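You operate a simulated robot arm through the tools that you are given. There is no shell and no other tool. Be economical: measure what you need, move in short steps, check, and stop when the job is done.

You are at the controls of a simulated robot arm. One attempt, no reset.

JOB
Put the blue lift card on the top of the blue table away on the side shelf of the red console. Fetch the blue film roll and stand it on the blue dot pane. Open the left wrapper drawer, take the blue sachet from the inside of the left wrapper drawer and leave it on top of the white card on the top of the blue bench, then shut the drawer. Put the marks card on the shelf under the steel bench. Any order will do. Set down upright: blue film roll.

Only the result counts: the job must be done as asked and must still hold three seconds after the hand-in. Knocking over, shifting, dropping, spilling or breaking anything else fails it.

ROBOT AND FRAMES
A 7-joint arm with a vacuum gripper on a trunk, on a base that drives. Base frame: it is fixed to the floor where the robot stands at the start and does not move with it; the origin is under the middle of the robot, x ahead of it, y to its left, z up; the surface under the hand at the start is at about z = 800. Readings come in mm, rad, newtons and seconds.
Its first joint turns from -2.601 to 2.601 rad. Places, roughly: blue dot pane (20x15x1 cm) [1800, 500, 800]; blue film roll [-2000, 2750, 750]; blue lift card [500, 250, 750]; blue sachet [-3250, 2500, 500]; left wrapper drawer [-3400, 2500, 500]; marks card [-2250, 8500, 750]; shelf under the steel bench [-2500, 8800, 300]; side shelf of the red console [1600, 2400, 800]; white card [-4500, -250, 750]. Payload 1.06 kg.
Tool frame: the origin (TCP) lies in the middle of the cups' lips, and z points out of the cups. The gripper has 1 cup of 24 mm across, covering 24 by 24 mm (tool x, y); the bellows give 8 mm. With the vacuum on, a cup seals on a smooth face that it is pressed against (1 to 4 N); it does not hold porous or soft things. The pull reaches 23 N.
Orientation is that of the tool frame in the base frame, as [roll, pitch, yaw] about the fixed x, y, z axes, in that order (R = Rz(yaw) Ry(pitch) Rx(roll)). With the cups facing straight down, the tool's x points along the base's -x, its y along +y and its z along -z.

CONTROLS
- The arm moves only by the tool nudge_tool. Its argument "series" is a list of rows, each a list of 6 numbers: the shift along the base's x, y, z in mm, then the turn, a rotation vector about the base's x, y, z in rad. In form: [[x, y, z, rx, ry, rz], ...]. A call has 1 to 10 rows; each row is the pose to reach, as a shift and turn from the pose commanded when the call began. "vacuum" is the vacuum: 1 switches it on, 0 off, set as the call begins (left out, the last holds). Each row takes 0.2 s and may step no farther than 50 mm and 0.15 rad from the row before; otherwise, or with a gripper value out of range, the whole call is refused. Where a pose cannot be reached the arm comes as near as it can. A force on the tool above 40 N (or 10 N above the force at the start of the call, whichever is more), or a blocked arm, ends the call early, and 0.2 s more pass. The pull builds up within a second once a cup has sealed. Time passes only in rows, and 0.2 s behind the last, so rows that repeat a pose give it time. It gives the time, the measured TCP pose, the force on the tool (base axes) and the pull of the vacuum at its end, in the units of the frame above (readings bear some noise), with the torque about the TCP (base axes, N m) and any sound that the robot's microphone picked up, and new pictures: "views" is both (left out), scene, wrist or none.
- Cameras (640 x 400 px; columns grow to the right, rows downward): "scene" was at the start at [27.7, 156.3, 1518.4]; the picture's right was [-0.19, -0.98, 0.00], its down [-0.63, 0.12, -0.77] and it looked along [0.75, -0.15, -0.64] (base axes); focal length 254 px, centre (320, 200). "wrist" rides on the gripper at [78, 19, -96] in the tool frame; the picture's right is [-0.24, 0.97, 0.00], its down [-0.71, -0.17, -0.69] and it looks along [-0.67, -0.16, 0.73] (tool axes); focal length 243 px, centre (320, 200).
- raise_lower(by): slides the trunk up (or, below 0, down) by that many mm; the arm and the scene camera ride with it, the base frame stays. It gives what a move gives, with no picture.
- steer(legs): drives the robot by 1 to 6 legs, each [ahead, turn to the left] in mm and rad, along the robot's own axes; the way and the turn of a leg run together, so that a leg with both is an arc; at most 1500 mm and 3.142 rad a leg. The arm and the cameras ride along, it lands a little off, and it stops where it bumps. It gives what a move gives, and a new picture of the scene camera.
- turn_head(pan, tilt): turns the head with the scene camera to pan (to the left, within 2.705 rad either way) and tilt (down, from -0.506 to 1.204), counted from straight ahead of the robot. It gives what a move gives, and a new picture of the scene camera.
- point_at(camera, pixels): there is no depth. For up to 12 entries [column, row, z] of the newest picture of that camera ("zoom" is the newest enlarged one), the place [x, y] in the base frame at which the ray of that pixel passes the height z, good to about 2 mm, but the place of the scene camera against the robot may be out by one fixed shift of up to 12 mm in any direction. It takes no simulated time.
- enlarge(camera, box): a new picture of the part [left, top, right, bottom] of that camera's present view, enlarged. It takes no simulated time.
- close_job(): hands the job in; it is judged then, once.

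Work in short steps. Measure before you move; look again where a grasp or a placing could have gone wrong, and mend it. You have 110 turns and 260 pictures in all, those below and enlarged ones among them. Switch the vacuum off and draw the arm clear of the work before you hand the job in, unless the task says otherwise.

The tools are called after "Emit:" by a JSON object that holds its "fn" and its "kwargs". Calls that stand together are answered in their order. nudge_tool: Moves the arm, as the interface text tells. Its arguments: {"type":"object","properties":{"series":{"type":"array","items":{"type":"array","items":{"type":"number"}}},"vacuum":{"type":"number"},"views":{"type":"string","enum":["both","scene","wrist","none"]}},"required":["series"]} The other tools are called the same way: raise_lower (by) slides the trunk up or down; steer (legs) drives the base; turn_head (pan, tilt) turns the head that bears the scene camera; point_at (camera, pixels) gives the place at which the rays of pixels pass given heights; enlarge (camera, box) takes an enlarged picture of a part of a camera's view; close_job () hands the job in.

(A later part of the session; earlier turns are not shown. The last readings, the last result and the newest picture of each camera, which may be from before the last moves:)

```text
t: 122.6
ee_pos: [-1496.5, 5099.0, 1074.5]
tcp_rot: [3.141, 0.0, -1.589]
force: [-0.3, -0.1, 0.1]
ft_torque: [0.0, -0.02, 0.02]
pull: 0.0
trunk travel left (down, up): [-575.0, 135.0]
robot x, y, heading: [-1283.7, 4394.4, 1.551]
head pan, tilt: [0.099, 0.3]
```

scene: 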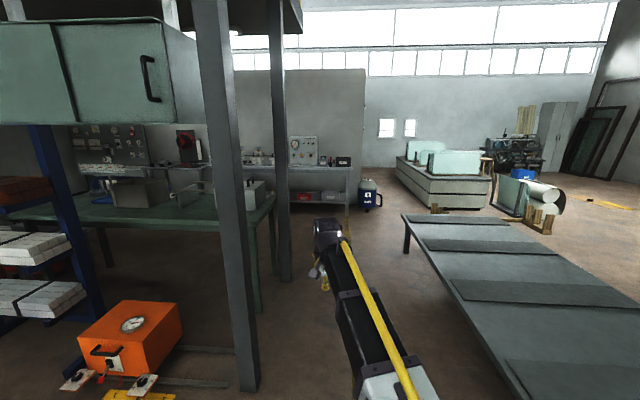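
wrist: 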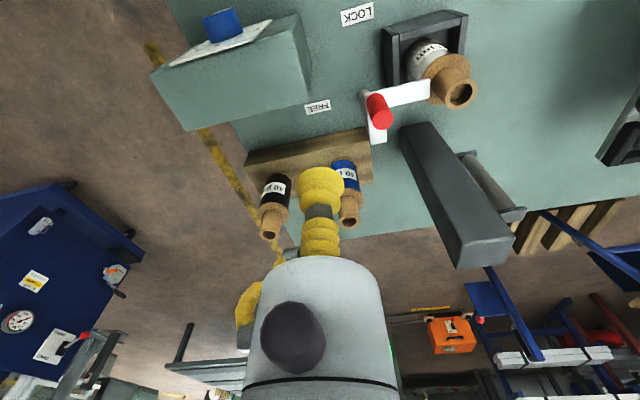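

Emit:
{"fn": "point_at", "kwargs": {"camera": "scene", "pixels": [[255, 385, 0], [285, 280, 0], [408, 252, 0], [352, 206, 0], [300, 212, 0], [330, 166, 800], [377, 208, 0], [437, 212, 0]]}}

Emit:
{"fn": "enlarge", "kwargs": {"camera": "scene", "box": [220, 110, 400, 230]}}

```text
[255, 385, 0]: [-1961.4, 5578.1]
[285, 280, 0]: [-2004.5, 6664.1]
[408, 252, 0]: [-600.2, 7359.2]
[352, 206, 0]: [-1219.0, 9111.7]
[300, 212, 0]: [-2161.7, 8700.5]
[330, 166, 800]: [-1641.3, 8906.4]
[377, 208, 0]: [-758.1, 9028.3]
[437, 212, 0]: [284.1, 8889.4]
```

```text
3.33 times, centred on (310, 170) of scene
```

zoom: 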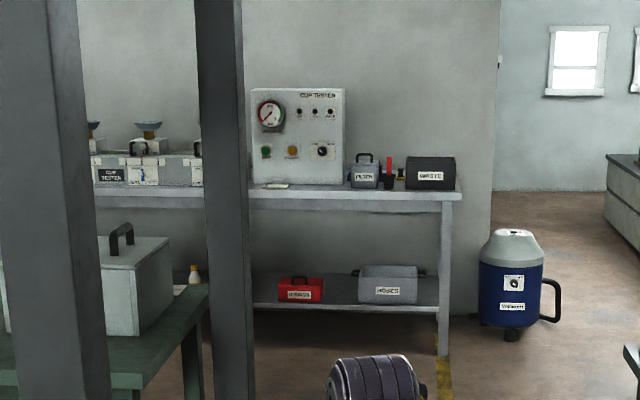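

Bench spans about x -1500 leftward, y≈8500–8900. Drive north to y≈7400 and look.

Emit:
{"fn": "steer", "kwargs": {"legs": [[0, 0.02], [1500, 0], [1450, 0]]}}

Emit:
{"fn": "turn_head", "kwargs": {"pan": 0.7, "tilt": 0.5}}

```text
t: 137.1
ee_pos: [-1504.7, 8034.4, 1074.6]
tcp_rot: [3.141, 0.0, -1.57]
force: [-0.3, 0.3, -0.2]
ft_torque: [0.0, -0.01, 0.0]
pull: 0.0
trunk travel left (down, up): [-575.0, 135.0]
robot x, y, heading: [-1279.0, 7335.2, 1.571]
head pan, tilt: [0.099, 0.3]
```

scene: 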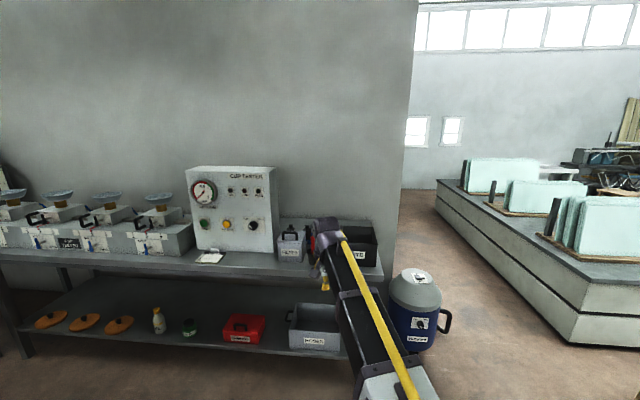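

```text
t: 138.1
ee_pos: [-1504.1, 8034.0, 1074.7]
tcp_rot: [-3.141, 0.001, -1.571]
force: [-0.2, -0.2, 0.6]
ft_torque: [-0.03, -0.02, -0.02]
pull: 0.1
trunk travel left (down, up): [-575.0, 135.0]
robot x, y, heading: [-1273.8, 7339.6, 1.571]
head pan, tilt: [0.7, 0.499]
```

scene: 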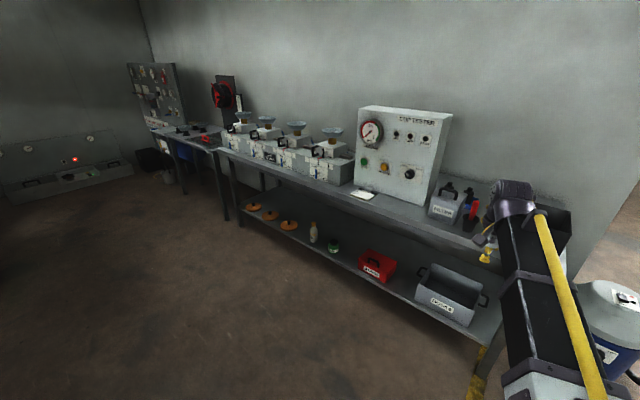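

A small white card lies at (363,194) in front of the tester; enlarge.

Emit:
{"fn": "enlarge", "kwargs": {"camera": "scene", "box": [320, 170, 440, 260]}}

Emit:
{"fn": "point_at", "kwargs": {"camera": "scene", "pixels": [[363, 194, 750], [363, 194, 800], [465, 236, 800], [333, 247, 300], [350, 262, 300], [255, 217, 300], [358, 268, 300], [290, 230, 300]]}}

```text
4.44 times, centred on (380, 215) of scene
```

zoom: 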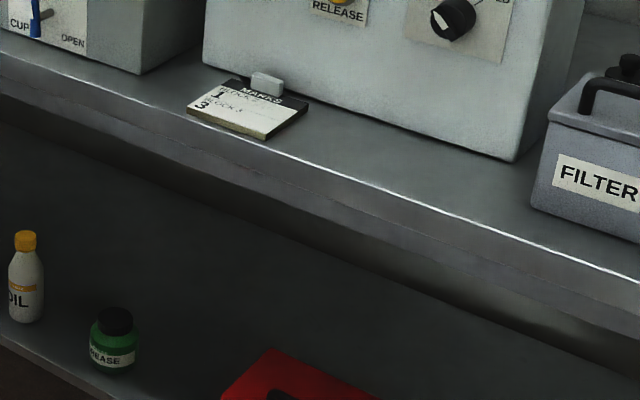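

```text
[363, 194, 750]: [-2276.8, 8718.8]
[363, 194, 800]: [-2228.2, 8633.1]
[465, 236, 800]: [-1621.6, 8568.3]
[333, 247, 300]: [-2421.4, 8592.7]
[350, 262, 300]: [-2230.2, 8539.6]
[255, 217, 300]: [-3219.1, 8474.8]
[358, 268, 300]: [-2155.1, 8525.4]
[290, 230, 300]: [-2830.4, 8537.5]
```

The marks card is near (-2228,8633,~800). Tuck the arm a bit, then drive to (-2140,7850) facing the bench.

Emit:
{"fn": "nudge_tool", "kwargs": {"series": [[30, -30, 0, 0, 0, 0], [60, -60, 0, 0, 0, 0], [90, -85, 0, 0, 0, 0], [120, -100, 0, 0, 0, 0]], "views": "none"}}

Emit:
{"fn": "steer", "kwargs": {"legs": [[0, 1.5708], [865, 0], [0, -1.5708], [510, 0]]}}

Emit:
{"fn": "turn_head", "kwargs": {"pan": 0.05, "tilt": 0.85}}

```text
t: 139.1
ee_pos: [-1384.8, 7931.4, 1073.3]
tcp_rot: [-3.14, 0.0, -1.571]
force: [-0.5, 0.3, 0.0]
ft_torque: [-0.01, 0.01, -0.02]
pull: 0.2
trunk travel left (down, up): [-575.0, 135.0]
robot x, y, heading: [-1276.5, 7336.4, 1.573]
head pan, tilt: [0.7, 0.499]
```

```text
t: 153.9
ee_pos: [-2253.8, 8438.7, 1073.8]
tcp_rot: [3.141, -0.001, -1.569]
force: [1.1, -0.3, 0.3]
ft_torque: [-0.02, 0.0, -0.04]
pull: 0.1
trunk travel left (down, up): [-575.0, 135.0]
robot x, y, heading: [-2143.1, 7841.5, 1.571]
head pan, tilt: [0.7, 0.499]
```

scene: 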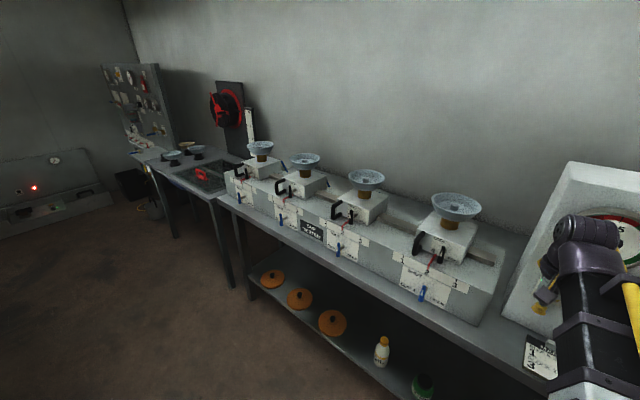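

```text
t: 155.0
ee_pos: [-2252.9, 8439.9, 1073.0]
tcp_rot: [-3.141, 0.001, -1.57]
force: [-1.0, 0.0, 0.2]
ft_torque: [0.0, 0.02, 0.02]
pull: 0.0
trunk travel left (down, up): [-575.0, 135.0]
robot x, y, heading: [-2149.5, 7844.2, 1.57]
head pan, tilt: [0.051, 0.85]
```

scene: 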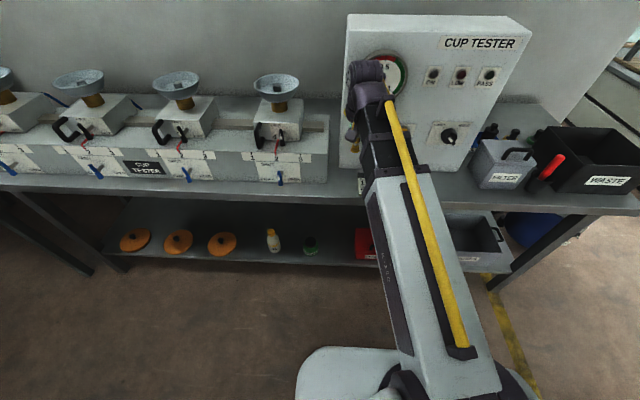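

Emit:
{"fn": "point_at", "kwargs": {"camera": "scene", "pixels": [[230, 195, 800], [230, 203, 760], [230, 260, 300], [317, 255, 300], [356, 259, 300], [318, 248, 300], [346, 190, 800]]}}

Emit:
{"fn": "nudge_tool", "kwargs": {"series": [[0, 20, -30, 0, 0, 0], [0, 40, -60, 0, 0, 0]]}}

```text
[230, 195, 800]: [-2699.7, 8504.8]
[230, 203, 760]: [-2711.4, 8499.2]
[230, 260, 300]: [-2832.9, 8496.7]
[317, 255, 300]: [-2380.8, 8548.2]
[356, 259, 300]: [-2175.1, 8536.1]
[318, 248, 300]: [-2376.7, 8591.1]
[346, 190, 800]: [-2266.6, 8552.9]
```

```text
t: 155.6
ee_pos: [-2252.5, 8479.3, 1014.3]
tcp_rot: [3.141, 0.0, -1.57]
force: [-0.2, 0.5, -0.5]
ft_torque: [0.0, -0.04, 0.03]
pull: 0.0
trunk travel left (down, up): [-575.0, 135.0]
robot x, y, heading: [-2144.9, 7841.3, 1.574]
head pan, tilt: [0.051, 0.85]
```

scene: 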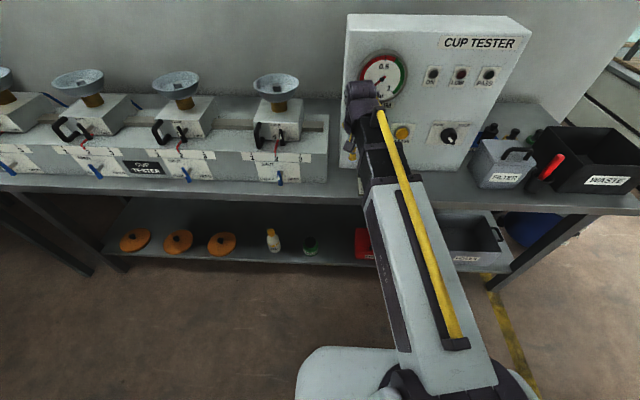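
wrist: 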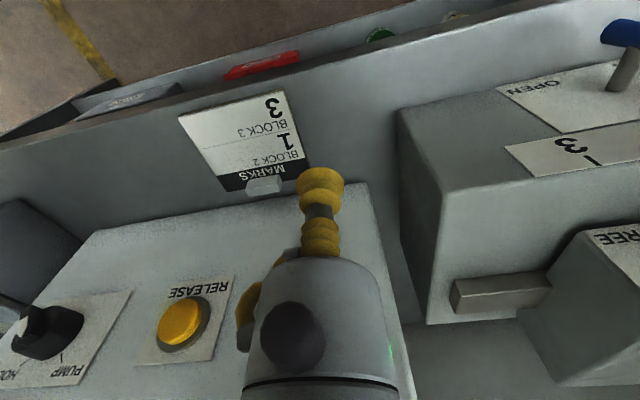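

Emit:
{"fn": "point_at", "kwargs": {"camera": "wrist", "pixels": [[178, 116, 808], [284, 91, 808], [308, 165, 808], [228, 190, 808], [246, 133, 808], [130, 235, 808], [140, 100, 800], [370, 65, 800]]}}

```text
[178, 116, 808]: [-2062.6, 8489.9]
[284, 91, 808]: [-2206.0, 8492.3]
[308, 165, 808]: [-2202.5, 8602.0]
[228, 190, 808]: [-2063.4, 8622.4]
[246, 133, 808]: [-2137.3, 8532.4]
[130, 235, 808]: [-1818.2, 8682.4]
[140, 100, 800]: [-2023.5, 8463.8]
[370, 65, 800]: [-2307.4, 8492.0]
```

Triangulation suggests the bench top is nearer z≈855. Re-evaluate at that height.

Emit:
{"fn": "point_at", "kwargs": {"camera": "wrist", "pixels": [[178, 116, 865], [284, 91, 865], [308, 165, 865], [228, 190, 865], [250, 130, 865], [263, 187, 865], [140, 100, 855], [370, 65, 855], [330, 185, 855]]}}

Emit:
{"fn": "point_at", "kwargs": {"camera": "scene", "pixels": [[230, 195, 855], [400, 197, 855], [346, 193, 855]]}}

```text
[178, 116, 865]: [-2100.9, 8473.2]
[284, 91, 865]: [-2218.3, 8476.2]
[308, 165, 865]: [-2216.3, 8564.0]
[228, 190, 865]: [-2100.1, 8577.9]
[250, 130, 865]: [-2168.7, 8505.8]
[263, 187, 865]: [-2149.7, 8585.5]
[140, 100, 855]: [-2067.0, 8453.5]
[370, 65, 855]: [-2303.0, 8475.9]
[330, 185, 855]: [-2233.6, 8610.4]
```

```text
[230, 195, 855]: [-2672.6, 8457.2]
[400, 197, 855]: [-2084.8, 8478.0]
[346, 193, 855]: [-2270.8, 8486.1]
```

Consistent: bench ≈855, card centre ≈(-2160,8522). Move over (-2160,8506) and down to z≈890.

Emit:
{"fn": "nudge_tool", "kwargs": {"series": [[45, 10, -15, 0, 0, 0], [90, 25, -30, 0, 0, 0], [92, 26, -70, 0, 0, 0], [92, 26, -110, 0, 0, 0]]}}

```text
t: 156.6
ee_pos: [-2161.6, 8504.6, 905.0]
tcp_rot: [-3.141, -0.001, -1.57]
force: [-0.7, 0.9, -0.3]
ft_torque: [0.01, -0.02, 0.02]
pull: 0.1
trunk travel left (down, up): [-575.0, 135.0]
robot x, y, heading: [-2137.7, 7840.7, 1.571]
head pan, tilt: [0.051, 0.85]
```

scene: 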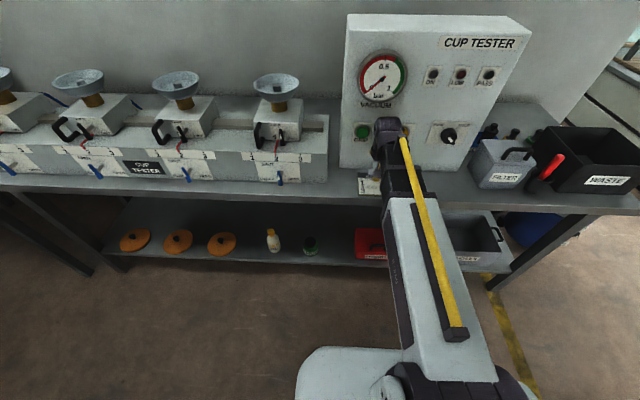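
wrist: 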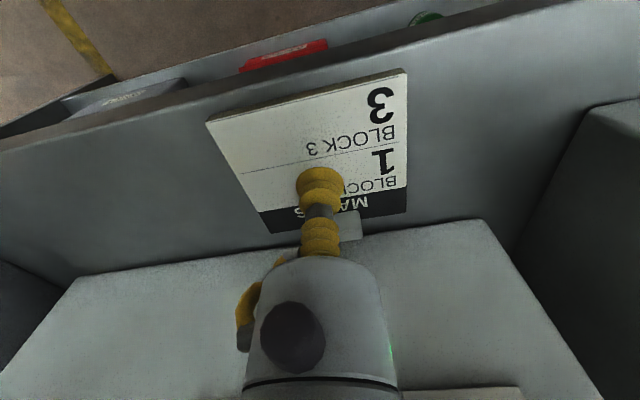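

Well centred. Descend with vacuum on.

Emit:
{"fn": "nudge_tool", "kwargs": {"series": [[0, 0, -20, 0, 0, 0], [0, 0, -30, 0, 0, 0], [0, 0, -36, 0, 0, 0], [0, 0, -40, 0, 0, 0]], "vacuum": 1, "views": "none"}}

```text
t: 157.6
ee_pos: [-2162.1, 8505.0, 864.6]
tcp_rot: [3.141, 0.001, -1.568]
force: [-0.2, -1.0, 0.4]
ft_torque: [-0.01, 0.0, -0.01]
pull: 23.1
trunk travel left (down, up): [-575.0, 135.0]
robot x, y, heading: [-2144.8, 7844.2, 1.571]
head pan, tilt: [0.051, 0.85]
```

Sealed. Lift the card and back the base off.

Emit:
{"fn": "nudge_tool", "kwargs": {"series": [[0, 0, 15, 0, 0, 0], [0, 0, 50, 0, 0, 0], [0, 0, 90, 0, 0, 0]], "views": "none"}}

Emit:
{"fn": "steer", "kwargs": {"legs": [[-330, 0]]}}

Emit:
{"fn": "raise_lower", "kwargs": {"by": -480}}

Emit:
{"fn": "turn_head", "kwargs": {"pan": 0.15, "tilt": 0.45}}

```text
t: 158.4
ee_pos: [-2161.4, 8505.2, 954.9]
tcp_rot: [3.141, 0.001, -1.569]
force: [-0.6, 0.1, -1.0]
ft_torque: [-0.01, -0.01, -0.02]
pull: 23.2
trunk travel left (down, up): [-575.0, 135.0]
robot x, y, heading: [-2147.6, 7840.8, 1.574]
head pan, tilt: [0.051, 0.85]
```

```text
t: 160.6
ee_pos: [-2162.8, 8170.6, 955.2]
tcp_rot: [-3.14, 0.0, -1.569]
force: [0.0, 0.1, -1.2]
ft_torque: [-0.03, -0.02, 0.01]
pull: 23.1
trunk travel left (down, up): [-575.0, 135.0]
robot x, y, heading: [-2144.1, 7509.1, 1.573]
head pan, tilt: [0.051, 0.85]
```

scene: 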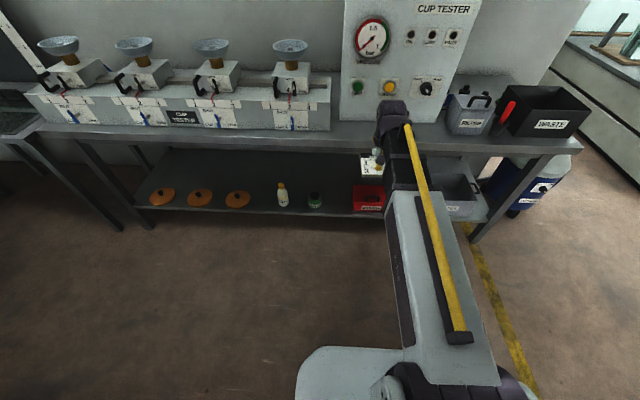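

```text
refused: -480 is not a number from -400 to 400
```

```text
t: 161.4
ee_pos: [-2161.5, 8170.4, 954.4]
tcp_rot: [-3.141, 0.001, -1.568]
force: [-0.4, 0.3, -1.4]
ft_torque: [-0.03, 0.01, -0.02]
pull: 22.7
trunk travel left (down, up): [-575.0, 135.0]
robot x, y, heading: [-2139.0, 7506.5, 1.572]
head pan, tilt: [0.15, 0.45]
```

scene: 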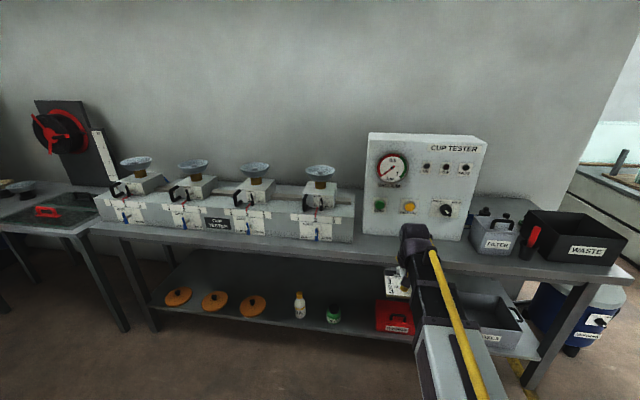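

Lower the trunk 400 and look under the bench.

Emit:
{"fn": "raise_lower", "kwargs": {"by": -400}}

Emit:
{"fn": "turn_head", "kwargs": {"pan": 0.2, "tilt": 0.45}}

```text
t: 165.3
ee_pos: [-2161.1, 8171.0, 554.5]
tcp_rot: [3.141, 0.001, -1.568]
force: [-0.2, 0.7, -0.3]
ft_torque: [-0.03, -0.01, -0.01]
pull: 22.4
trunk travel left (down, up): [-175.0, 535.0]
robot x, y, heading: [-2143.1, 7512.7, 1.569]
head pan, tilt: [0.15, 0.45]
```

```text
t: 165.9
ee_pos: [-2162.4, 8170.9, 553.7]
tcp_rot: [-3.142, 0.0, -1.569]
force: [0.7, 0.2, -0.9]
ft_torque: [-0.03, 0.03, 0.0]
pull: 22.6
trunk travel left (down, up): [-175.0, 535.0]
robot x, y, heading: [-2140.0, 7506.6, 1.572]
head pan, tilt: [0.201, 0.45]
```

scene: 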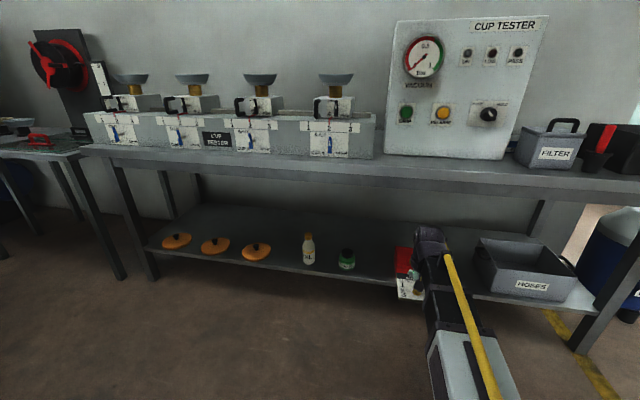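

Emit:
{"fn": "point_at", "kwargs": {"camera": "scene", "pixels": [[290, 267, 300], [290, 267, 350], [280, 160, 855], [280, 172, 800], [347, 270, 300], [355, 262, 350], [396, 275, 350], [308, 262, 350], [367, 232, 350], [290, 210, 350]]}}

Emit:
{"fn": "enlarge", "kwargs": {"camera": "scene", "box": [240, 140, 480, 320]}}

```text
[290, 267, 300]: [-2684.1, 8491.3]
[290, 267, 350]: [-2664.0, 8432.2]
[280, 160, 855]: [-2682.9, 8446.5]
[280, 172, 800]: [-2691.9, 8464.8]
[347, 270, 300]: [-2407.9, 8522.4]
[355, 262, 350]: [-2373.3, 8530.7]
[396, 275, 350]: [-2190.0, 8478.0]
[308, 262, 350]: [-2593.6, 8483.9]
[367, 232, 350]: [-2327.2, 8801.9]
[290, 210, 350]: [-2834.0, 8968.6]
```

```text
2.22 times, centred on (360, 230) of scene
```

zoom: 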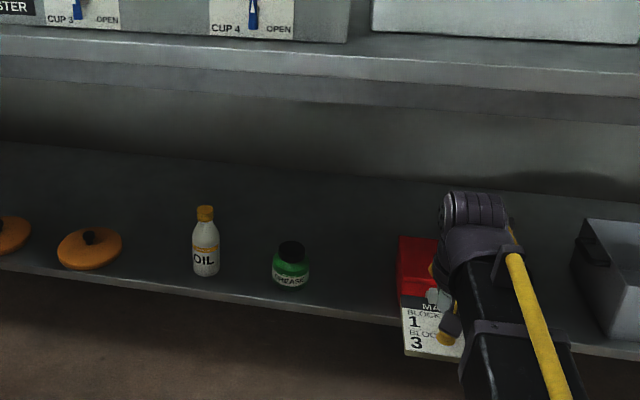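

Emit:
{"fn": "point_at", "kwargs": {"camera": "scene", "pixels": [[430, 227, 700], [430, 227, 750], [430, 227, 800], [430, 227, 850], [355.6, 264, 320], [395, 274, 320], [396, 250, 380]]}}

```text
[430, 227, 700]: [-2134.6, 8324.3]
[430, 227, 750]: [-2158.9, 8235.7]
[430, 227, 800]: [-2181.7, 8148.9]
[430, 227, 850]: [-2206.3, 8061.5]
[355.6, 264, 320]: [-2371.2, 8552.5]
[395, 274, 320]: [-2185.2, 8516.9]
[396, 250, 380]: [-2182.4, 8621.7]
```

Wrist top is only ~235 mm above the TCP, so there's room below the bench top. Shift 120 mm left, trunk down 120, then drive in.

Emit:
{"fn": "nudge_tool", "kwargs": {"series": [[-40, 0, 0, 0, 0, 0], [-80, 0, 0, 0, 0, 0], [-120, 0, 0, 0, 0, 0]], "views": "none"}}

Emit:
{"fn": "raise_lower", "kwargs": {"by": -120}}

Emit:
{"fn": "steer", "kwargs": {"legs": [[250, 0]]}}

Emit:
{"fn": "nudge_tool", "kwargs": {"series": [[0, 0, 0, 0, 0, 0]], "views": "wrist"}}

```text
t: 166.7
ee_pos: [-2282.8, 8170.3, 554.3]
tcp_rot: [3.141, 0.0, -1.568]
force: [-0.8, 0.3, -0.6]
ft_torque: [-0.05, 0.03, -0.01]
pull: 22.9
trunk travel left (down, up): [-175.0, 535.0]
robot x, y, heading: [-2145.1, 7512.1, 1.57]
head pan, tilt: [0.201, 0.45]
```

```text
t: 168.2
ee_pos: [-2280.2, 8168.8, 433.7]
tcp_rot: [3.14, 0.002, -1.568]
force: [0.7, 0.1, -0.9]
ft_torque: [-0.01, -0.01, -0.01]
pull: 23.1
trunk travel left (down, up): [-55.0, 655.0]
robot x, y, heading: [-2145.2, 7510.0, 1.571]
head pan, tilt: [0.201, 0.45]
```

```text
t: 170.0
ee_pos: [-2281.1, 8420.3, 434.4]
tcp_rot: [-3.141, 0.001, -1.569]
force: [-0.9, 0.1, -0.6]
ft_torque: [-0.03, -0.01, -0.01]
pull: 23.1
trunk travel left (down, up): [-55.0, 655.0]
robot x, y, heading: [-2146.3, 7762.5, 1.575]
head pan, tilt: [0.201, 0.45]
```

scene: 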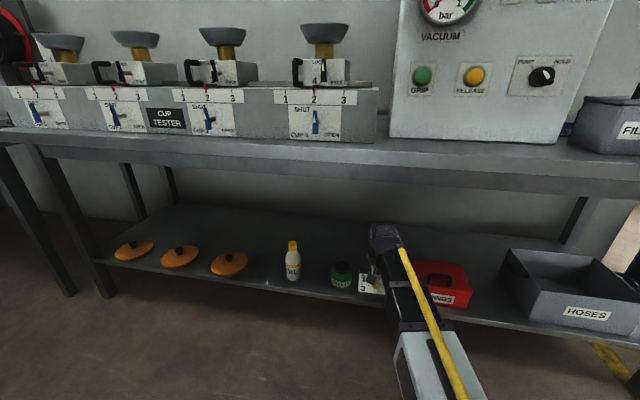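

```text
t: 170.4
ee_pos: [-2281.9, 8419.5, 434.4]
tcp_rot: [3.139, 0.001, -1.569]
force: [-0.7, 0.3, -0.7]
ft_torque: [-0.03, 0.02, -0.02]
pull: 22.9
trunk travel left (down, up): [-55.0, 655.0]
robot x, y, heading: [-2146.1, 7756.6, 1.574]
head pan, tilt: [0.201, 0.45]
```

wrist: 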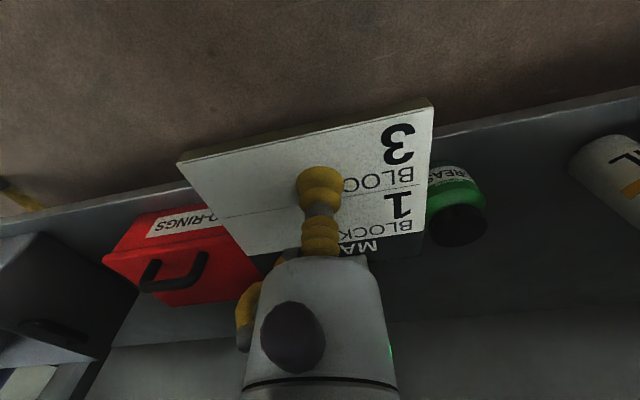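

Emit:
{"fn": "point_at", "kwargs": {"camera": "wrist", "pixels": [[80, 210, 320], [550, 115, 320], [430, 200, 340], [430, 185, 380], [205, 205, 400], [260, 270, 320], [432, 100, 430], [180, 163, 430], [245, 252, 430], [422, 240, 430]]}}

Emit:
{"fn": "enlarge", "kwargs": {"camera": "wrist", "box": [90, 80, 500, 320]}}

```text
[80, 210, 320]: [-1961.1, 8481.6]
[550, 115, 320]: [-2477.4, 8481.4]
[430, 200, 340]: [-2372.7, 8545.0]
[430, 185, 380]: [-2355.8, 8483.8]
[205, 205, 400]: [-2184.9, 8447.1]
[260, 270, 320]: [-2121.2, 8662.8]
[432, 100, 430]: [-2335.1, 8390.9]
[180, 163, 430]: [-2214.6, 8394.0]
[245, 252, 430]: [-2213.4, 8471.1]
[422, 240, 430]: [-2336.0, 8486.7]
```

```text
1.56 times, centred on (295, 200) of wrist
```

zoom: 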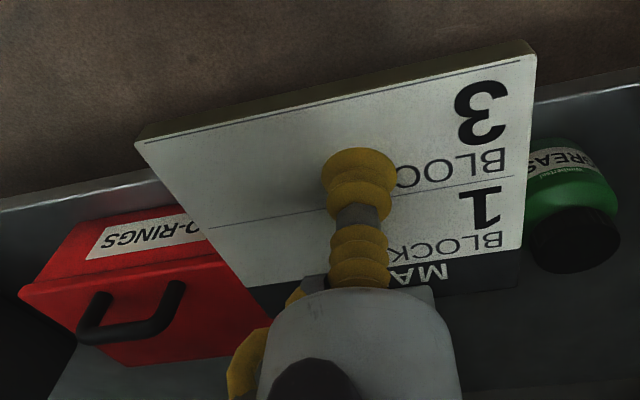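

Gap: jar edge ≈-2362, red box edge ≈-2187; card spans -2336…-2214, well centred. Move 108 mm in and lower to z≈355.

Emit:
{"fn": "nudge_tool", "kwargs": {"series": [[0, 45, 0, 0, 0, 0], [0, 90, 0, 0, 0, 0], [0, 108, 0, 0, 0, 0], [0, 108, -30, 0, 0, 0], [0, 108, -60, 0, 0, 0], [0, 108, -80, 0, 0, 0]]}}

```text
t: 171.8
ee_pos: [-2281.5, 8527.4, 355.0]
tcp_rot: [3.141, 0.001, -1.571]
force: [0.6, -0.3, -0.4]
ft_torque: [-0.01, 0.0, 0.0]
pull: 22.9
trunk travel left (down, up): [-55.0, 655.0]
robot x, y, heading: [-2142.4, 7758.3, 1.57]
head pan, tilt: [0.201, 0.45]
```

scene: 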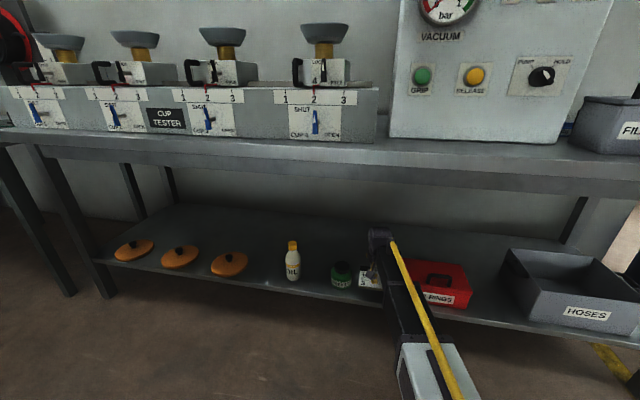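
wrist: 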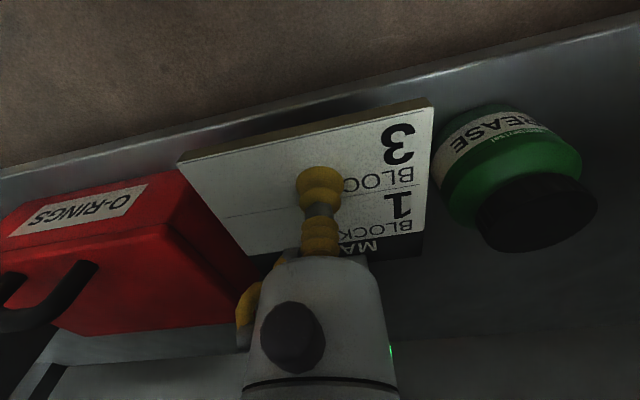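

Card fits between. Lower slowly to contact.

Emit:
{"fn": "nudge_tool", "kwargs": {"series": [[0, 0, -8, 0, 0, 0], [0, 0, -14, 0, 0, 0], [0, 0, -18, 0, 0, 0], [0, 0, -22, 0, 0, 0]], "views": "wrist"}}

```text
t: 172.8
ee_pos: [-2281.0, 8527.5, 333.2]
tcp_rot: [-3.141, 0.0, -1.569]
force: [0.1, 0.3, -0.9]
ft_torque: [-0.03, 0.07, 0.0]
pull: 23.1
trunk travel left (down, up): [-55.0, 655.0]
robot x, y, heading: [-2142.4, 7762.3, 1.582]
head pan, tilt: [0.201, 0.45]
```

wrist: 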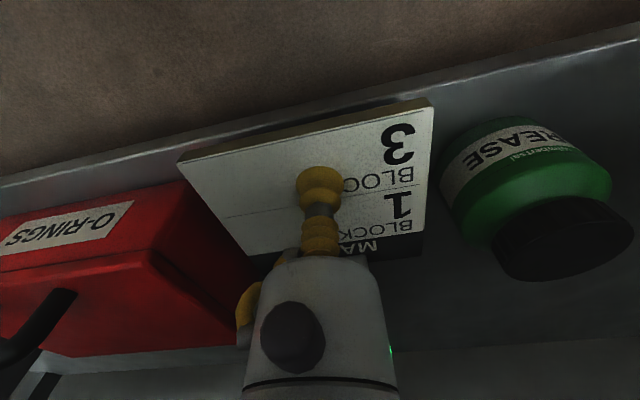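

Emit:
{"fn": "nudge_tool", "kwargs": {"series": [[0, 0, -3, 0, 0, 0], [0, 0, -6, 0, 0, 0], [0, 0, -9, 0, 0, 0]], "views": "none"}}

```text
t: 173.6
ee_pos: [-2279.5, 8528.7, 324.1]
tcp_rot: [-3.141, -0.001, -1.57]
force: [-0.4, 0.3, -1.1]
ft_torque: [-0.04, 0.01, -0.01]
pull: 23.1
trunk travel left (down, up): [-55.0, 655.0]
robot x, y, heading: [-2144.1, 7758.4, 1.567]
head pan, tilt: [0.201, 0.45]
```

Still free at 324; continue.

Emit:
{"fn": "nudge_tool", "kwargs": {"series": [[0, 0, -3, 0, 0, 0], [0, 0, -6, 0, 0, 0], [0, 0, -9, 0, 0, 0], [0, 0, -12, 0, 0, 0]], "views": "none"}}

```text
t: 174.6
ee_pos: [-2281.6, 8528.2, 311.1]
tcp_rot: [3.141, 0.001, -1.568]
force: [0.3, -0.3, -0.8]
ft_torque: [0.03, -0.01, 0.01]
pull: 23.0
trunk travel left (down, up): [-55.0, 655.0]
robot x, y, heading: [-2145.8, 7761.4, 1.573]
head pan, tilt: [0.201, 0.45]
```

Emit:
{"fn": "nudge_tool", "kwargs": {"series": [[0, 0, -3, 0, 0, 0], [0, 0, -6, 0, 0, 0], [0, 0, -9, 0, 0, 0]], "views": "wrist"}}

```text
t: 175.4
ee_pos: [-2282.0, 8527.9, 303.3]
tcp_rot: [-3.141, -0.002, -1.568]
force: [-0.1, 0.0, -1.1]
ft_torque: [-0.03, -0.03, -0.04]
pull: 22.8
trunk travel left (down, up): [-55.0, 655.0]
robot x, y, heading: [-2143.2, 7758.6, 1.573]
head pan, tilt: [0.201, 0.45]
```

wrist: 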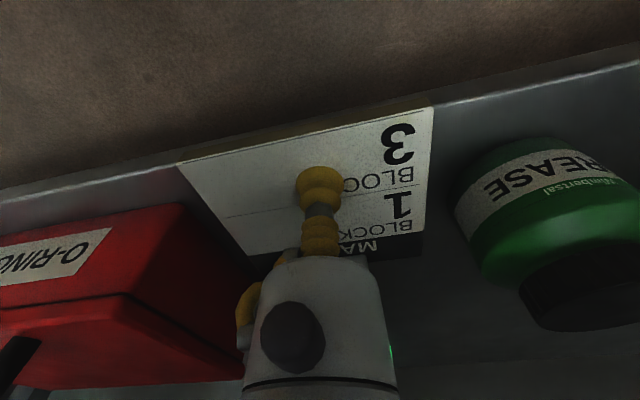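

The card's front edge now lines up with the shelf edge; check the numbers.

Emit:
{"fn": "point_at", "kwargs": {"camera": "wrist", "pixels": [[100, 180, 290], [540, 85, 290], [178, 162, 298], [432, 106, 298], [245, 252, 298], [422, 240, 298], [455, 230, 290]]}}

```text
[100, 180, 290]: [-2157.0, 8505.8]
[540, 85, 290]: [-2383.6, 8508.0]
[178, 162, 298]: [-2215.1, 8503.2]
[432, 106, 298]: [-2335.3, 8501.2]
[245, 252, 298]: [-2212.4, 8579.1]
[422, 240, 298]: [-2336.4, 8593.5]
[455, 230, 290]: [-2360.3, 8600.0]
```

Move 45 mm further in, then continue down.

Emit:
{"fn": "nudge_tool", "kwargs": {"series": [[0, 20, 4, 0, 0, 0], [0, 45, 4, 0, 0, 0], [0, 45, 0, 0, 0, 0], [0, 45, -4, 0, 0, 0], [0, 45, -7, 0, 0, 0]], "views": "wrist"}}

```text
t: 176.6
ee_pos: [-2280.3, 8572.8, 295.8]
tcp_rot: [-3.141, -0.001, -1.569]
force: [-0.3, 0.5, -1.1]
ft_torque: [-0.02, -0.01, -0.04]
pull: 22.7
trunk travel left (down, up): [-55.0, 655.0]
robot x, y, heading: [-2142.7, 7754.1, 1.573]
head pan, tilt: [0.201, 0.45]
```

wrist: 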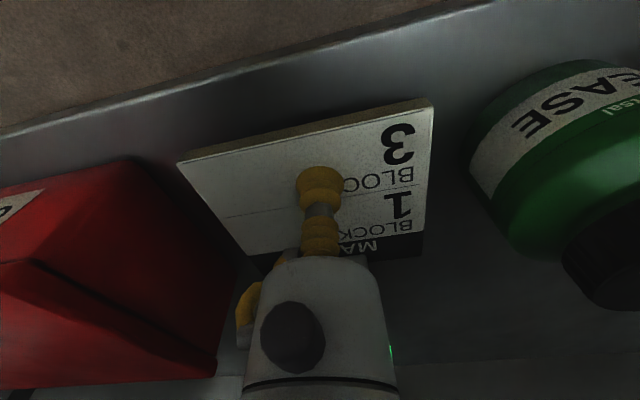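

Continue down in 3 mm steps.

Emit:
{"fn": "nudge_tool", "kwargs": {"series": [[0, 0, -3, 0, 0, 0], [0, 0, -6, 0, 0, 0], [0, 0, -9, 0, 0, 0], [0, 0, -12, 0, 0, 0]], "views": "none"}}

```text
t: 177.6
ee_pos: [-2281.7, 8574.0, 283.8]
tcp_rot: [-3.141, 0.0, -1.568]
force: [-0.2, -0.1, -0.6]
ft_torque: [-0.05, 0.0, -0.02]
pull: 22.7
trunk travel left (down, up): [-55.0, 655.0]
robot x, y, heading: [-2144.7, 7757.0, 1.575]
head pan, tilt: [0.201, 0.45]
```

Emit:
{"fn": "nudge_tool", "kwargs": {"series": [[0, 0, -3, 0, 0, 0], [0, 0, -6, 0, 0, 0], [0, 0, -9, 0, 0, 0], [0, 0, -12, 0, 0, 0]], "views": "wrist"}}

```text
t: 178.6
ee_pos: [-2280.4, 8573.5, 272.2]
tcp_rot: [-3.142, 0.0, -1.569]
force: [-0.2, 0.1, 3.7]
ft_torque: [0.0, -0.01, 0.01]
pull: 23.3
trunk travel left (down, up): [-55.0, 655.0]
robot x, y, heading: [-2145.8, 7756.7, 1.572]
head pan, tilt: [0.201, 0.45]
```

wrist: 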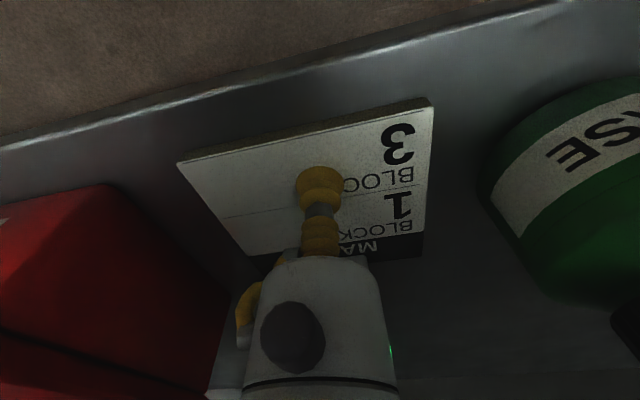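

Contact (3.7 N up). Release, rise, retreat.

Emit:
{"fn": "nudge_tool", "kwargs": {"series": [[0, 0, 0, 0, 0, 0], [0, 0, 0, 0, 0, 0], [0, 0, 0, 0, 0, 0], [0, 0, 0, 0, 0, 0], [0, 0, 15, 0, 0, 0], [0, 0, 60, 0, 0, 0], [0, -40, 90, 0, 0, 0], [0, -80, 110, 0, 0, 0], [0, -120, 120, 0, 0, 0]], "vacuum": 0, "views": "wrist"}}

Emit:
{"fn": "steer", "kwargs": {"legs": [[-420, 0]]}}

Emit:
{"fn": "enlarge", "kwargs": {"camera": "scene", "box": [280, 150, 480, 300]}}

```text
t: 180.6
ee_pos: [-2281.8, 8452.4, 391.6]
tcp_rot: [-3.141, 0.001, -1.569]
force: [-0.5, 0.2, 0.7]
ft_torque: [0.0, 0.02, 0.0]
pull: 0.1
trunk travel left (down, up): [-55.0, 655.0]
robot x, y, heading: [-2141.7, 7757.1, 1.57]
head pan, tilt: [0.201, 0.45]
```

wrist: 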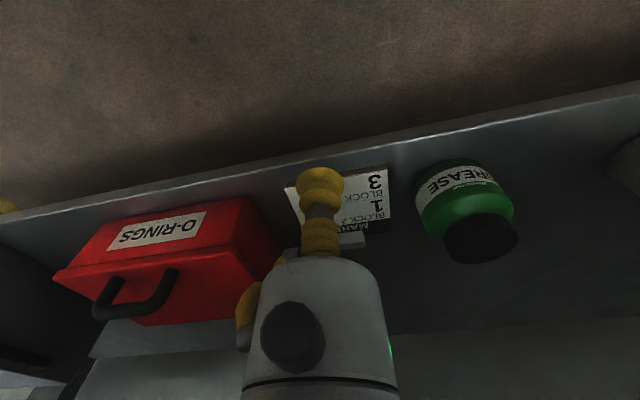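

```text
t: 183.2
ee_pos: [-2278.8, 8032.9, 392.7]
tcp_rot: [-3.142, 0.0, -1.573]
force: [0.1, -1.0, 0.3]
ft_torque: [0.02, -0.03, -0.01]
pull: 0.1
trunk travel left (down, up): [-55.0, 655.0]
robot x, y, heading: [-2143.3, 7341.0, 1.567]
head pan, tilt: [0.201, 0.45]
```

scene: 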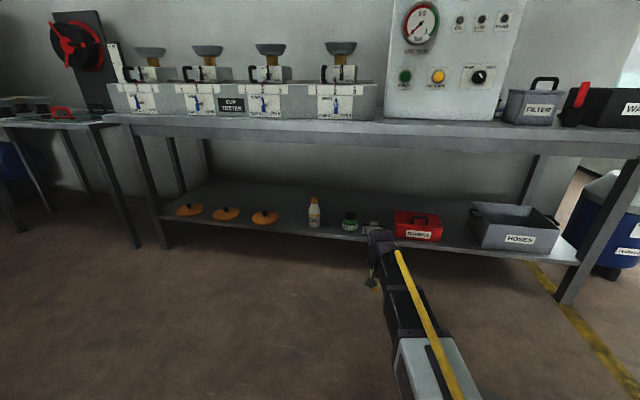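

```text
2.67 times, centred on (380, 225) of scene
```

zoom: 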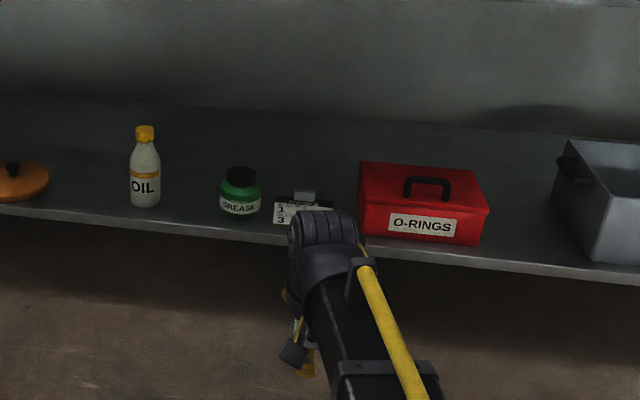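

Marks card done. Raise the trunk and drive back to the desk's rear.

Emit:
{"fn": "raise_lower", "kwargs": {"by": 400}}

Emit:
{"fn": "raise_lower", "kwargs": {"by": 200}}

Emit:
{"fn": "steer", "kwargs": {"legs": [[0, -1.5708], [860, 0], [0, -1.5708], [1500, 0], [1500, 0]]}}

Emit:
{"fn": "turn_head", "kwargs": {"pan": -0.6, "tilt": 0.5}}

```text
t: 187.0
ee_pos: [-2279.7, 8033.6, 792.5]
tcp_rot: [-3.141, 0.001, -1.574]
force: [-0.2, -0.4, 0.8]
ft_torque: [-0.01, 0.0, 0.01]
pull: 0.0
trunk travel left (down, up): [-455.0, 255.0]
robot x, y, heading: [-2146.1, 7340.5, 1.568]
head pan, tilt: [0.201, 0.45]
```

```text
t: 189.2
ee_pos: [-2280.0, 8034.0, 992.1]
tcp_rot: [-3.14, -0.001, -1.575]
force: [-0.1, 0.5, -0.2]
ft_torque: [-0.02, 0.0, -0.02]
pull: 0.1
trunk travel left (down, up): [-655.0, 55.0]
robot x, y, heading: [-2146.8, 7340.6, 1.562]
head pan, tilt: [0.201, 0.45]
```

```text
t: 215.4
ee_pos: [-1091.2, 3659.4, 991.5]
tcp_rot: [3.141, 0.001, 1.588]
force: [-0.2, 0.4, 0.2]
ft_torque: [0.0, 0.03, 0.0]
pull: 0.1
trunk travel left (down, up): [-655.0, 55.0]
robot x, y, heading: [-1237.2, 4351.0, -1.555]
head pan, tilt: [0.201, 0.45]
```

scene: 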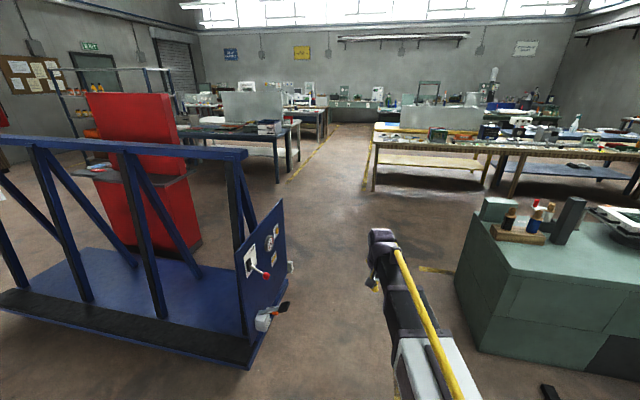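

```text
t: 216.6
ee_pos: [-1092.3, 3659.5, 991.2]
tcp_rot: [-3.14, 0.001, 1.587]
force: [0.4, 0.6, -0.5]
ft_torque: [-0.01, -0.02, 0.01]
pull: 0.0
trunk travel left (down, up): [-655.0, 55.0]
robot x, y, heading: [-1241.7, 4348.8, -1.551]
head pan, tilt: [-0.6, 0.499]
```

scene: 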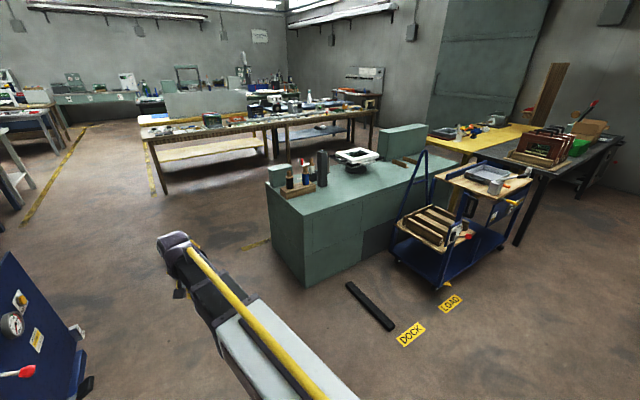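

A black rail lies on the floor at (370,305). Measure it, the desk and the cart.

Emit:
{"fn": "point_at", "kwargs": {"camera": "scene", "pixels": [[348, 283, 0], [392, 330, 0], [306, 286, 0], [440, 290, 0], [362, 255, 0], [268, 249, 0], [411, 335, 0], [447, 303, 0]]}}

Emit:
{"fn": "enlarge", "kwargs": {"camera": "scene", "box": [260, 140, 380, 230]}}

```text
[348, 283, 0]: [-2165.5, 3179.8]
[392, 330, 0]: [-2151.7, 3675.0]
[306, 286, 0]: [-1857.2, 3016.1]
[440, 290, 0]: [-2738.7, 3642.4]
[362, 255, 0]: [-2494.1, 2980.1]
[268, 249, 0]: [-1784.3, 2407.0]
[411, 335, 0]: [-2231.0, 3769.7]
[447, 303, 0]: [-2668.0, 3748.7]
```

```text
4.44 times, centred on (320, 185) of scene
```

zoom: 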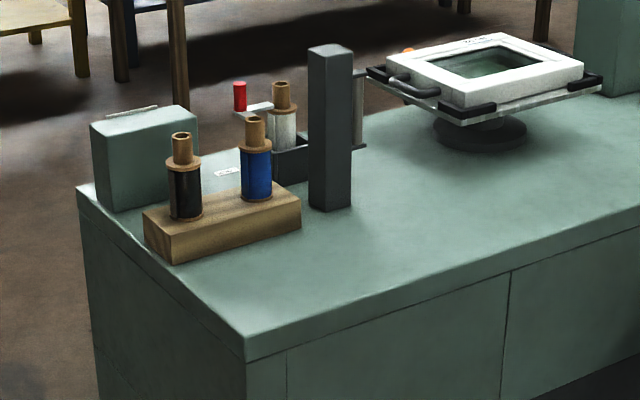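

Emit:
{"fn": "point_at", "kwargs": {"camera": "scene", "pixels": [[305.8, 184, 750], [305.8, 184, 800], [305.8, 184, 850], [305.6, 166.5, 900], [305.6, 166.5, 950], [305.6, 166.5, 1000], [286, 189, 800], [293, 196, 800], [327, 186, 800], [303, 220, 750], [303, 220, 800]]}}

```text
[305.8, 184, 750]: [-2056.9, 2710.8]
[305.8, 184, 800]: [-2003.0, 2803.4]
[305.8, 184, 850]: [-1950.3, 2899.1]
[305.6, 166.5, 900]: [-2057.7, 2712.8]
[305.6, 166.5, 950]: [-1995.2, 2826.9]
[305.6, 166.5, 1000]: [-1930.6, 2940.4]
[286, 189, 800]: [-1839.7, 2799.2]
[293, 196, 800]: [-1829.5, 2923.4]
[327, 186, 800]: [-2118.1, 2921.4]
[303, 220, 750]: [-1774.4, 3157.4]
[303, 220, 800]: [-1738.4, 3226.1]
```

Roll base ≈(-2050,2727,757), top ≈908. I drive toward (-1560,3610), facing the roll diagonally and clear of the floor rail.

Emit:
{"fn": "steer", "kwargs": {"legs": [[0, -0.428], [820, 0], [0, -0.11]]}}

Emit:
{"fn": "nudge_tool", "kwargs": {"series": [[0, 0, 10, 0, 0, 0.15], [0, 0, 20, 0, 0, 0.3], [0, 0, 30, 0, 0, 0.45], [0, 0, 40, 0, 0, 0.6], [0, 0, 40, 0, 0, 0.75], [0, 0, 40, 0, 0, 0.9], [0, 0, 40, 0, 0, 1.05], [0, 0, 40, 0, 0, 1.2], [0, 0, 40, 0, 0, 1.35], [0, 0, 40, 0, 0, 1.5]], "views": "wrist"}}

```text
t: 222.7
ee_pos: [-1800.3, 2939.3, 991.4]
tcp_rot: [3.141, 0.001, 1.041]
force: [0.1, 0.2, -0.1]
ft_torque: [-0.02, 0.01, 0.02]
pull: 0.0
trunk travel left (down, up): [-655.0, 55.0]
robot x, y, heading: [-1566.9, 3606.1, -2.099]
head pan, tilt: [-0.6, 0.499]
```

scene: 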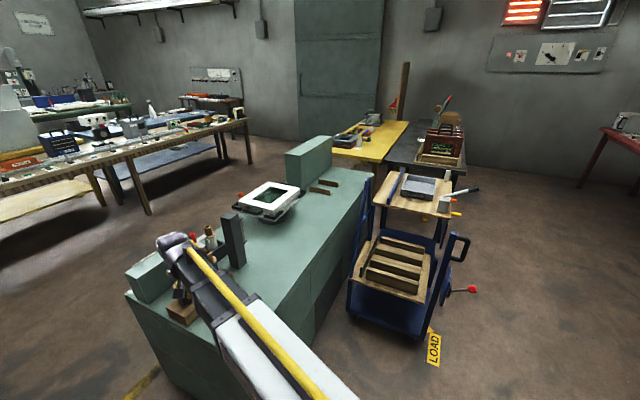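

```text
t: 224.9
ee_pos: [-1800.6, 2939.0, 1031.7]
tcp_rot: [3.142, 0.0, 2.544]
force: [-0.5, 0.3, -0.1]
ft_torque: [0.0, 0.0, 0.03]
pull: 0.1
trunk travel left (down, up): [-655.0, 55.0]
robot x, y, heading: [-1569.7, 3603.9, -2.096]
head pan, tilt: [-0.6, 0.499]
```

wrist: 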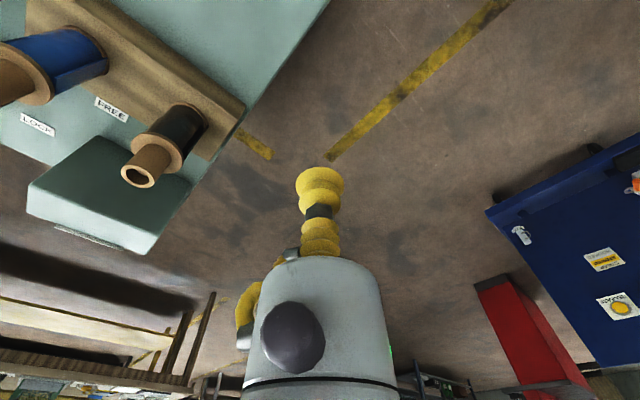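

Yaw works so far; continue toward the full flip.

Emit:
{"fn": "nudge_tool", "kwargs": {"series": [[0, 0, 0, 0, 0, 0.15], [0, 0, 0, 0, 0, 0.3], [0, 0, 0, 0, 0, 0.45], [0, 0, 0, 0, 0, 0.6], [0, 0, 0, 0, 0, 0.75], [0, 0, 0, 0, 0, 0.9], [0, 0, 0, 0, 0, 1.05], [0, 0, 0, 0, 0, 1.2], [0, 0, 0, 0, 0, 1.35], [0, 0, 0, 0, 0, 1.5]], "views": "wrist"}}

```text
t: 227.1
ee_pos: [-1801.1, 2938.0, 1031.9]
tcp_rot: [-3.142, 0.0, -2.24]
force: [1.2, 0.0, 0.2]
ft_torque: [0.03, 0.0, 0.01]
pull: 0.1
trunk travel left (down, up): [-655.0, 55.0]
robot x, y, heading: [-1571.5, 3608.6, -2.099]
head pan, tilt: [-0.6, 0.499]
```

wrist: 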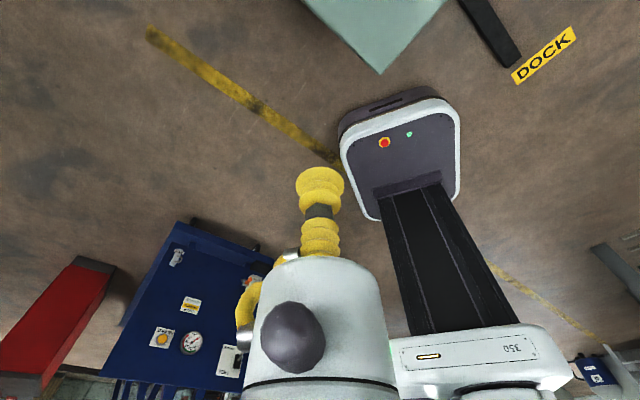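

The flip works (camera now ahead of the tool). Align yaw to -2.10, then pitch the tool toward the roll keeping the wrist about fixed.

Emit:
{"fn": "nudge_tool", "kwargs": {"series": [[0, 0, 0, 0, 0, 0.14]], "views": "none"}}

Emit:
{"fn": "nudge_tool", "kwargs": {"series": [[-17, -30, 3, -0.1295, 0.0757, 0], [-34, -59, 10, -0.259, 0.1514, 0], [-50, -87, 23, -0.3884, 0.2272, 0], [-65, -113, 40, -0.518, 0.303, 0], [-79, -136, 62, -0.647, 0.3786, 0], [-91, -156, 87, -0.777, 0.4543, 0], [-100, -173, 115, -0.906, 0.53, 0], [-107, -186, 147, -1.036, 0.6058, 0], [-112, -194, 179, -1.165, 0.6815, 0], [-115, -198, 210, -1.29, 0.755, 0]]}}

```text
t: 227.5
ee_pos: [-1800.2, 2938.9, 1030.7]
tcp_rot: [-3.14, -0.003, -2.1]
force: [0.4, -0.1, 0.6]
ft_torque: [-0.01, -0.03, -0.03]
pull: 0.1
trunk travel left (down, up): [-655.0, 55.0]
robot x, y, heading: [-1568.0, 3608.9, -2.097]
head pan, tilt: [-0.6, 0.499]
```

```text
t: 229.7
ee_pos: [-1915.9, 2739.6, 1242.1]
tcp_rot: [-3.128, -1.496, -2.114]
force: [0.0, 0.1, 0.2]
ft_torque: [0.0, 0.03, 0.01]
pull: 0.0
trunk travel left (down, up): [-655.0, 55.0]
robot x, y, heading: [-1569.4, 3610.1, -2.1]
head pan, tilt: [-0.6, 0.499]
```

scene: 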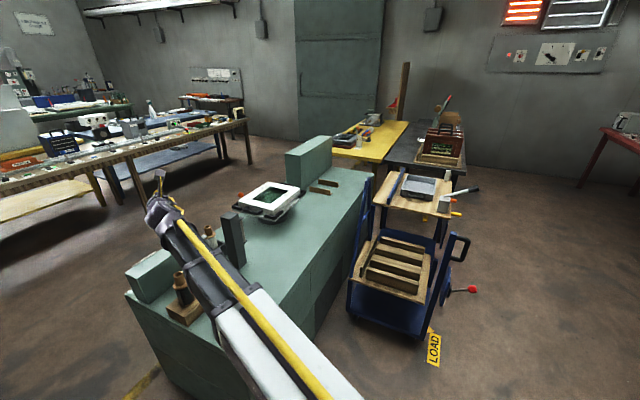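
wrist: 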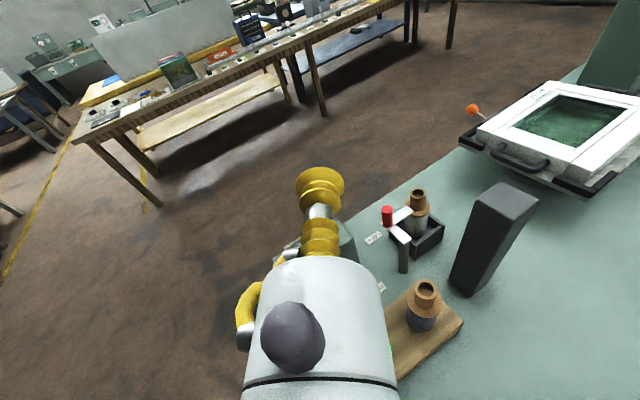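

Tool is now ~horizontal with the camera above. Locate the blue roll in the wrist view.

Emit:
{"fn": "enlarge", "kwargs": {"camera": "wrist", "box": [360, 160, 560, 380]}}

Emit:
{"fn": "point_at", "kwargs": {"camera": "wrist", "pixels": [[427, 289, 900], [427, 289, 910], [422, 328, 760], [462, 320, 757], [462, 325, 720], [404, 272, 720]]}}

```text
1.82 times, centred on (460, 270) of wrist
```

zoom: 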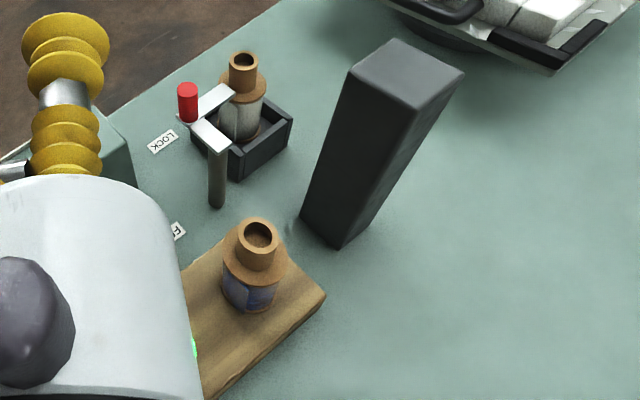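

```text
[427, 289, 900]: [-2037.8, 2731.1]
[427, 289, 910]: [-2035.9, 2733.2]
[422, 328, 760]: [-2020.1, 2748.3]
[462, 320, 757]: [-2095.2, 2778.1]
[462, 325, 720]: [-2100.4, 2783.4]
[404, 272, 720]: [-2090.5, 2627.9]
```

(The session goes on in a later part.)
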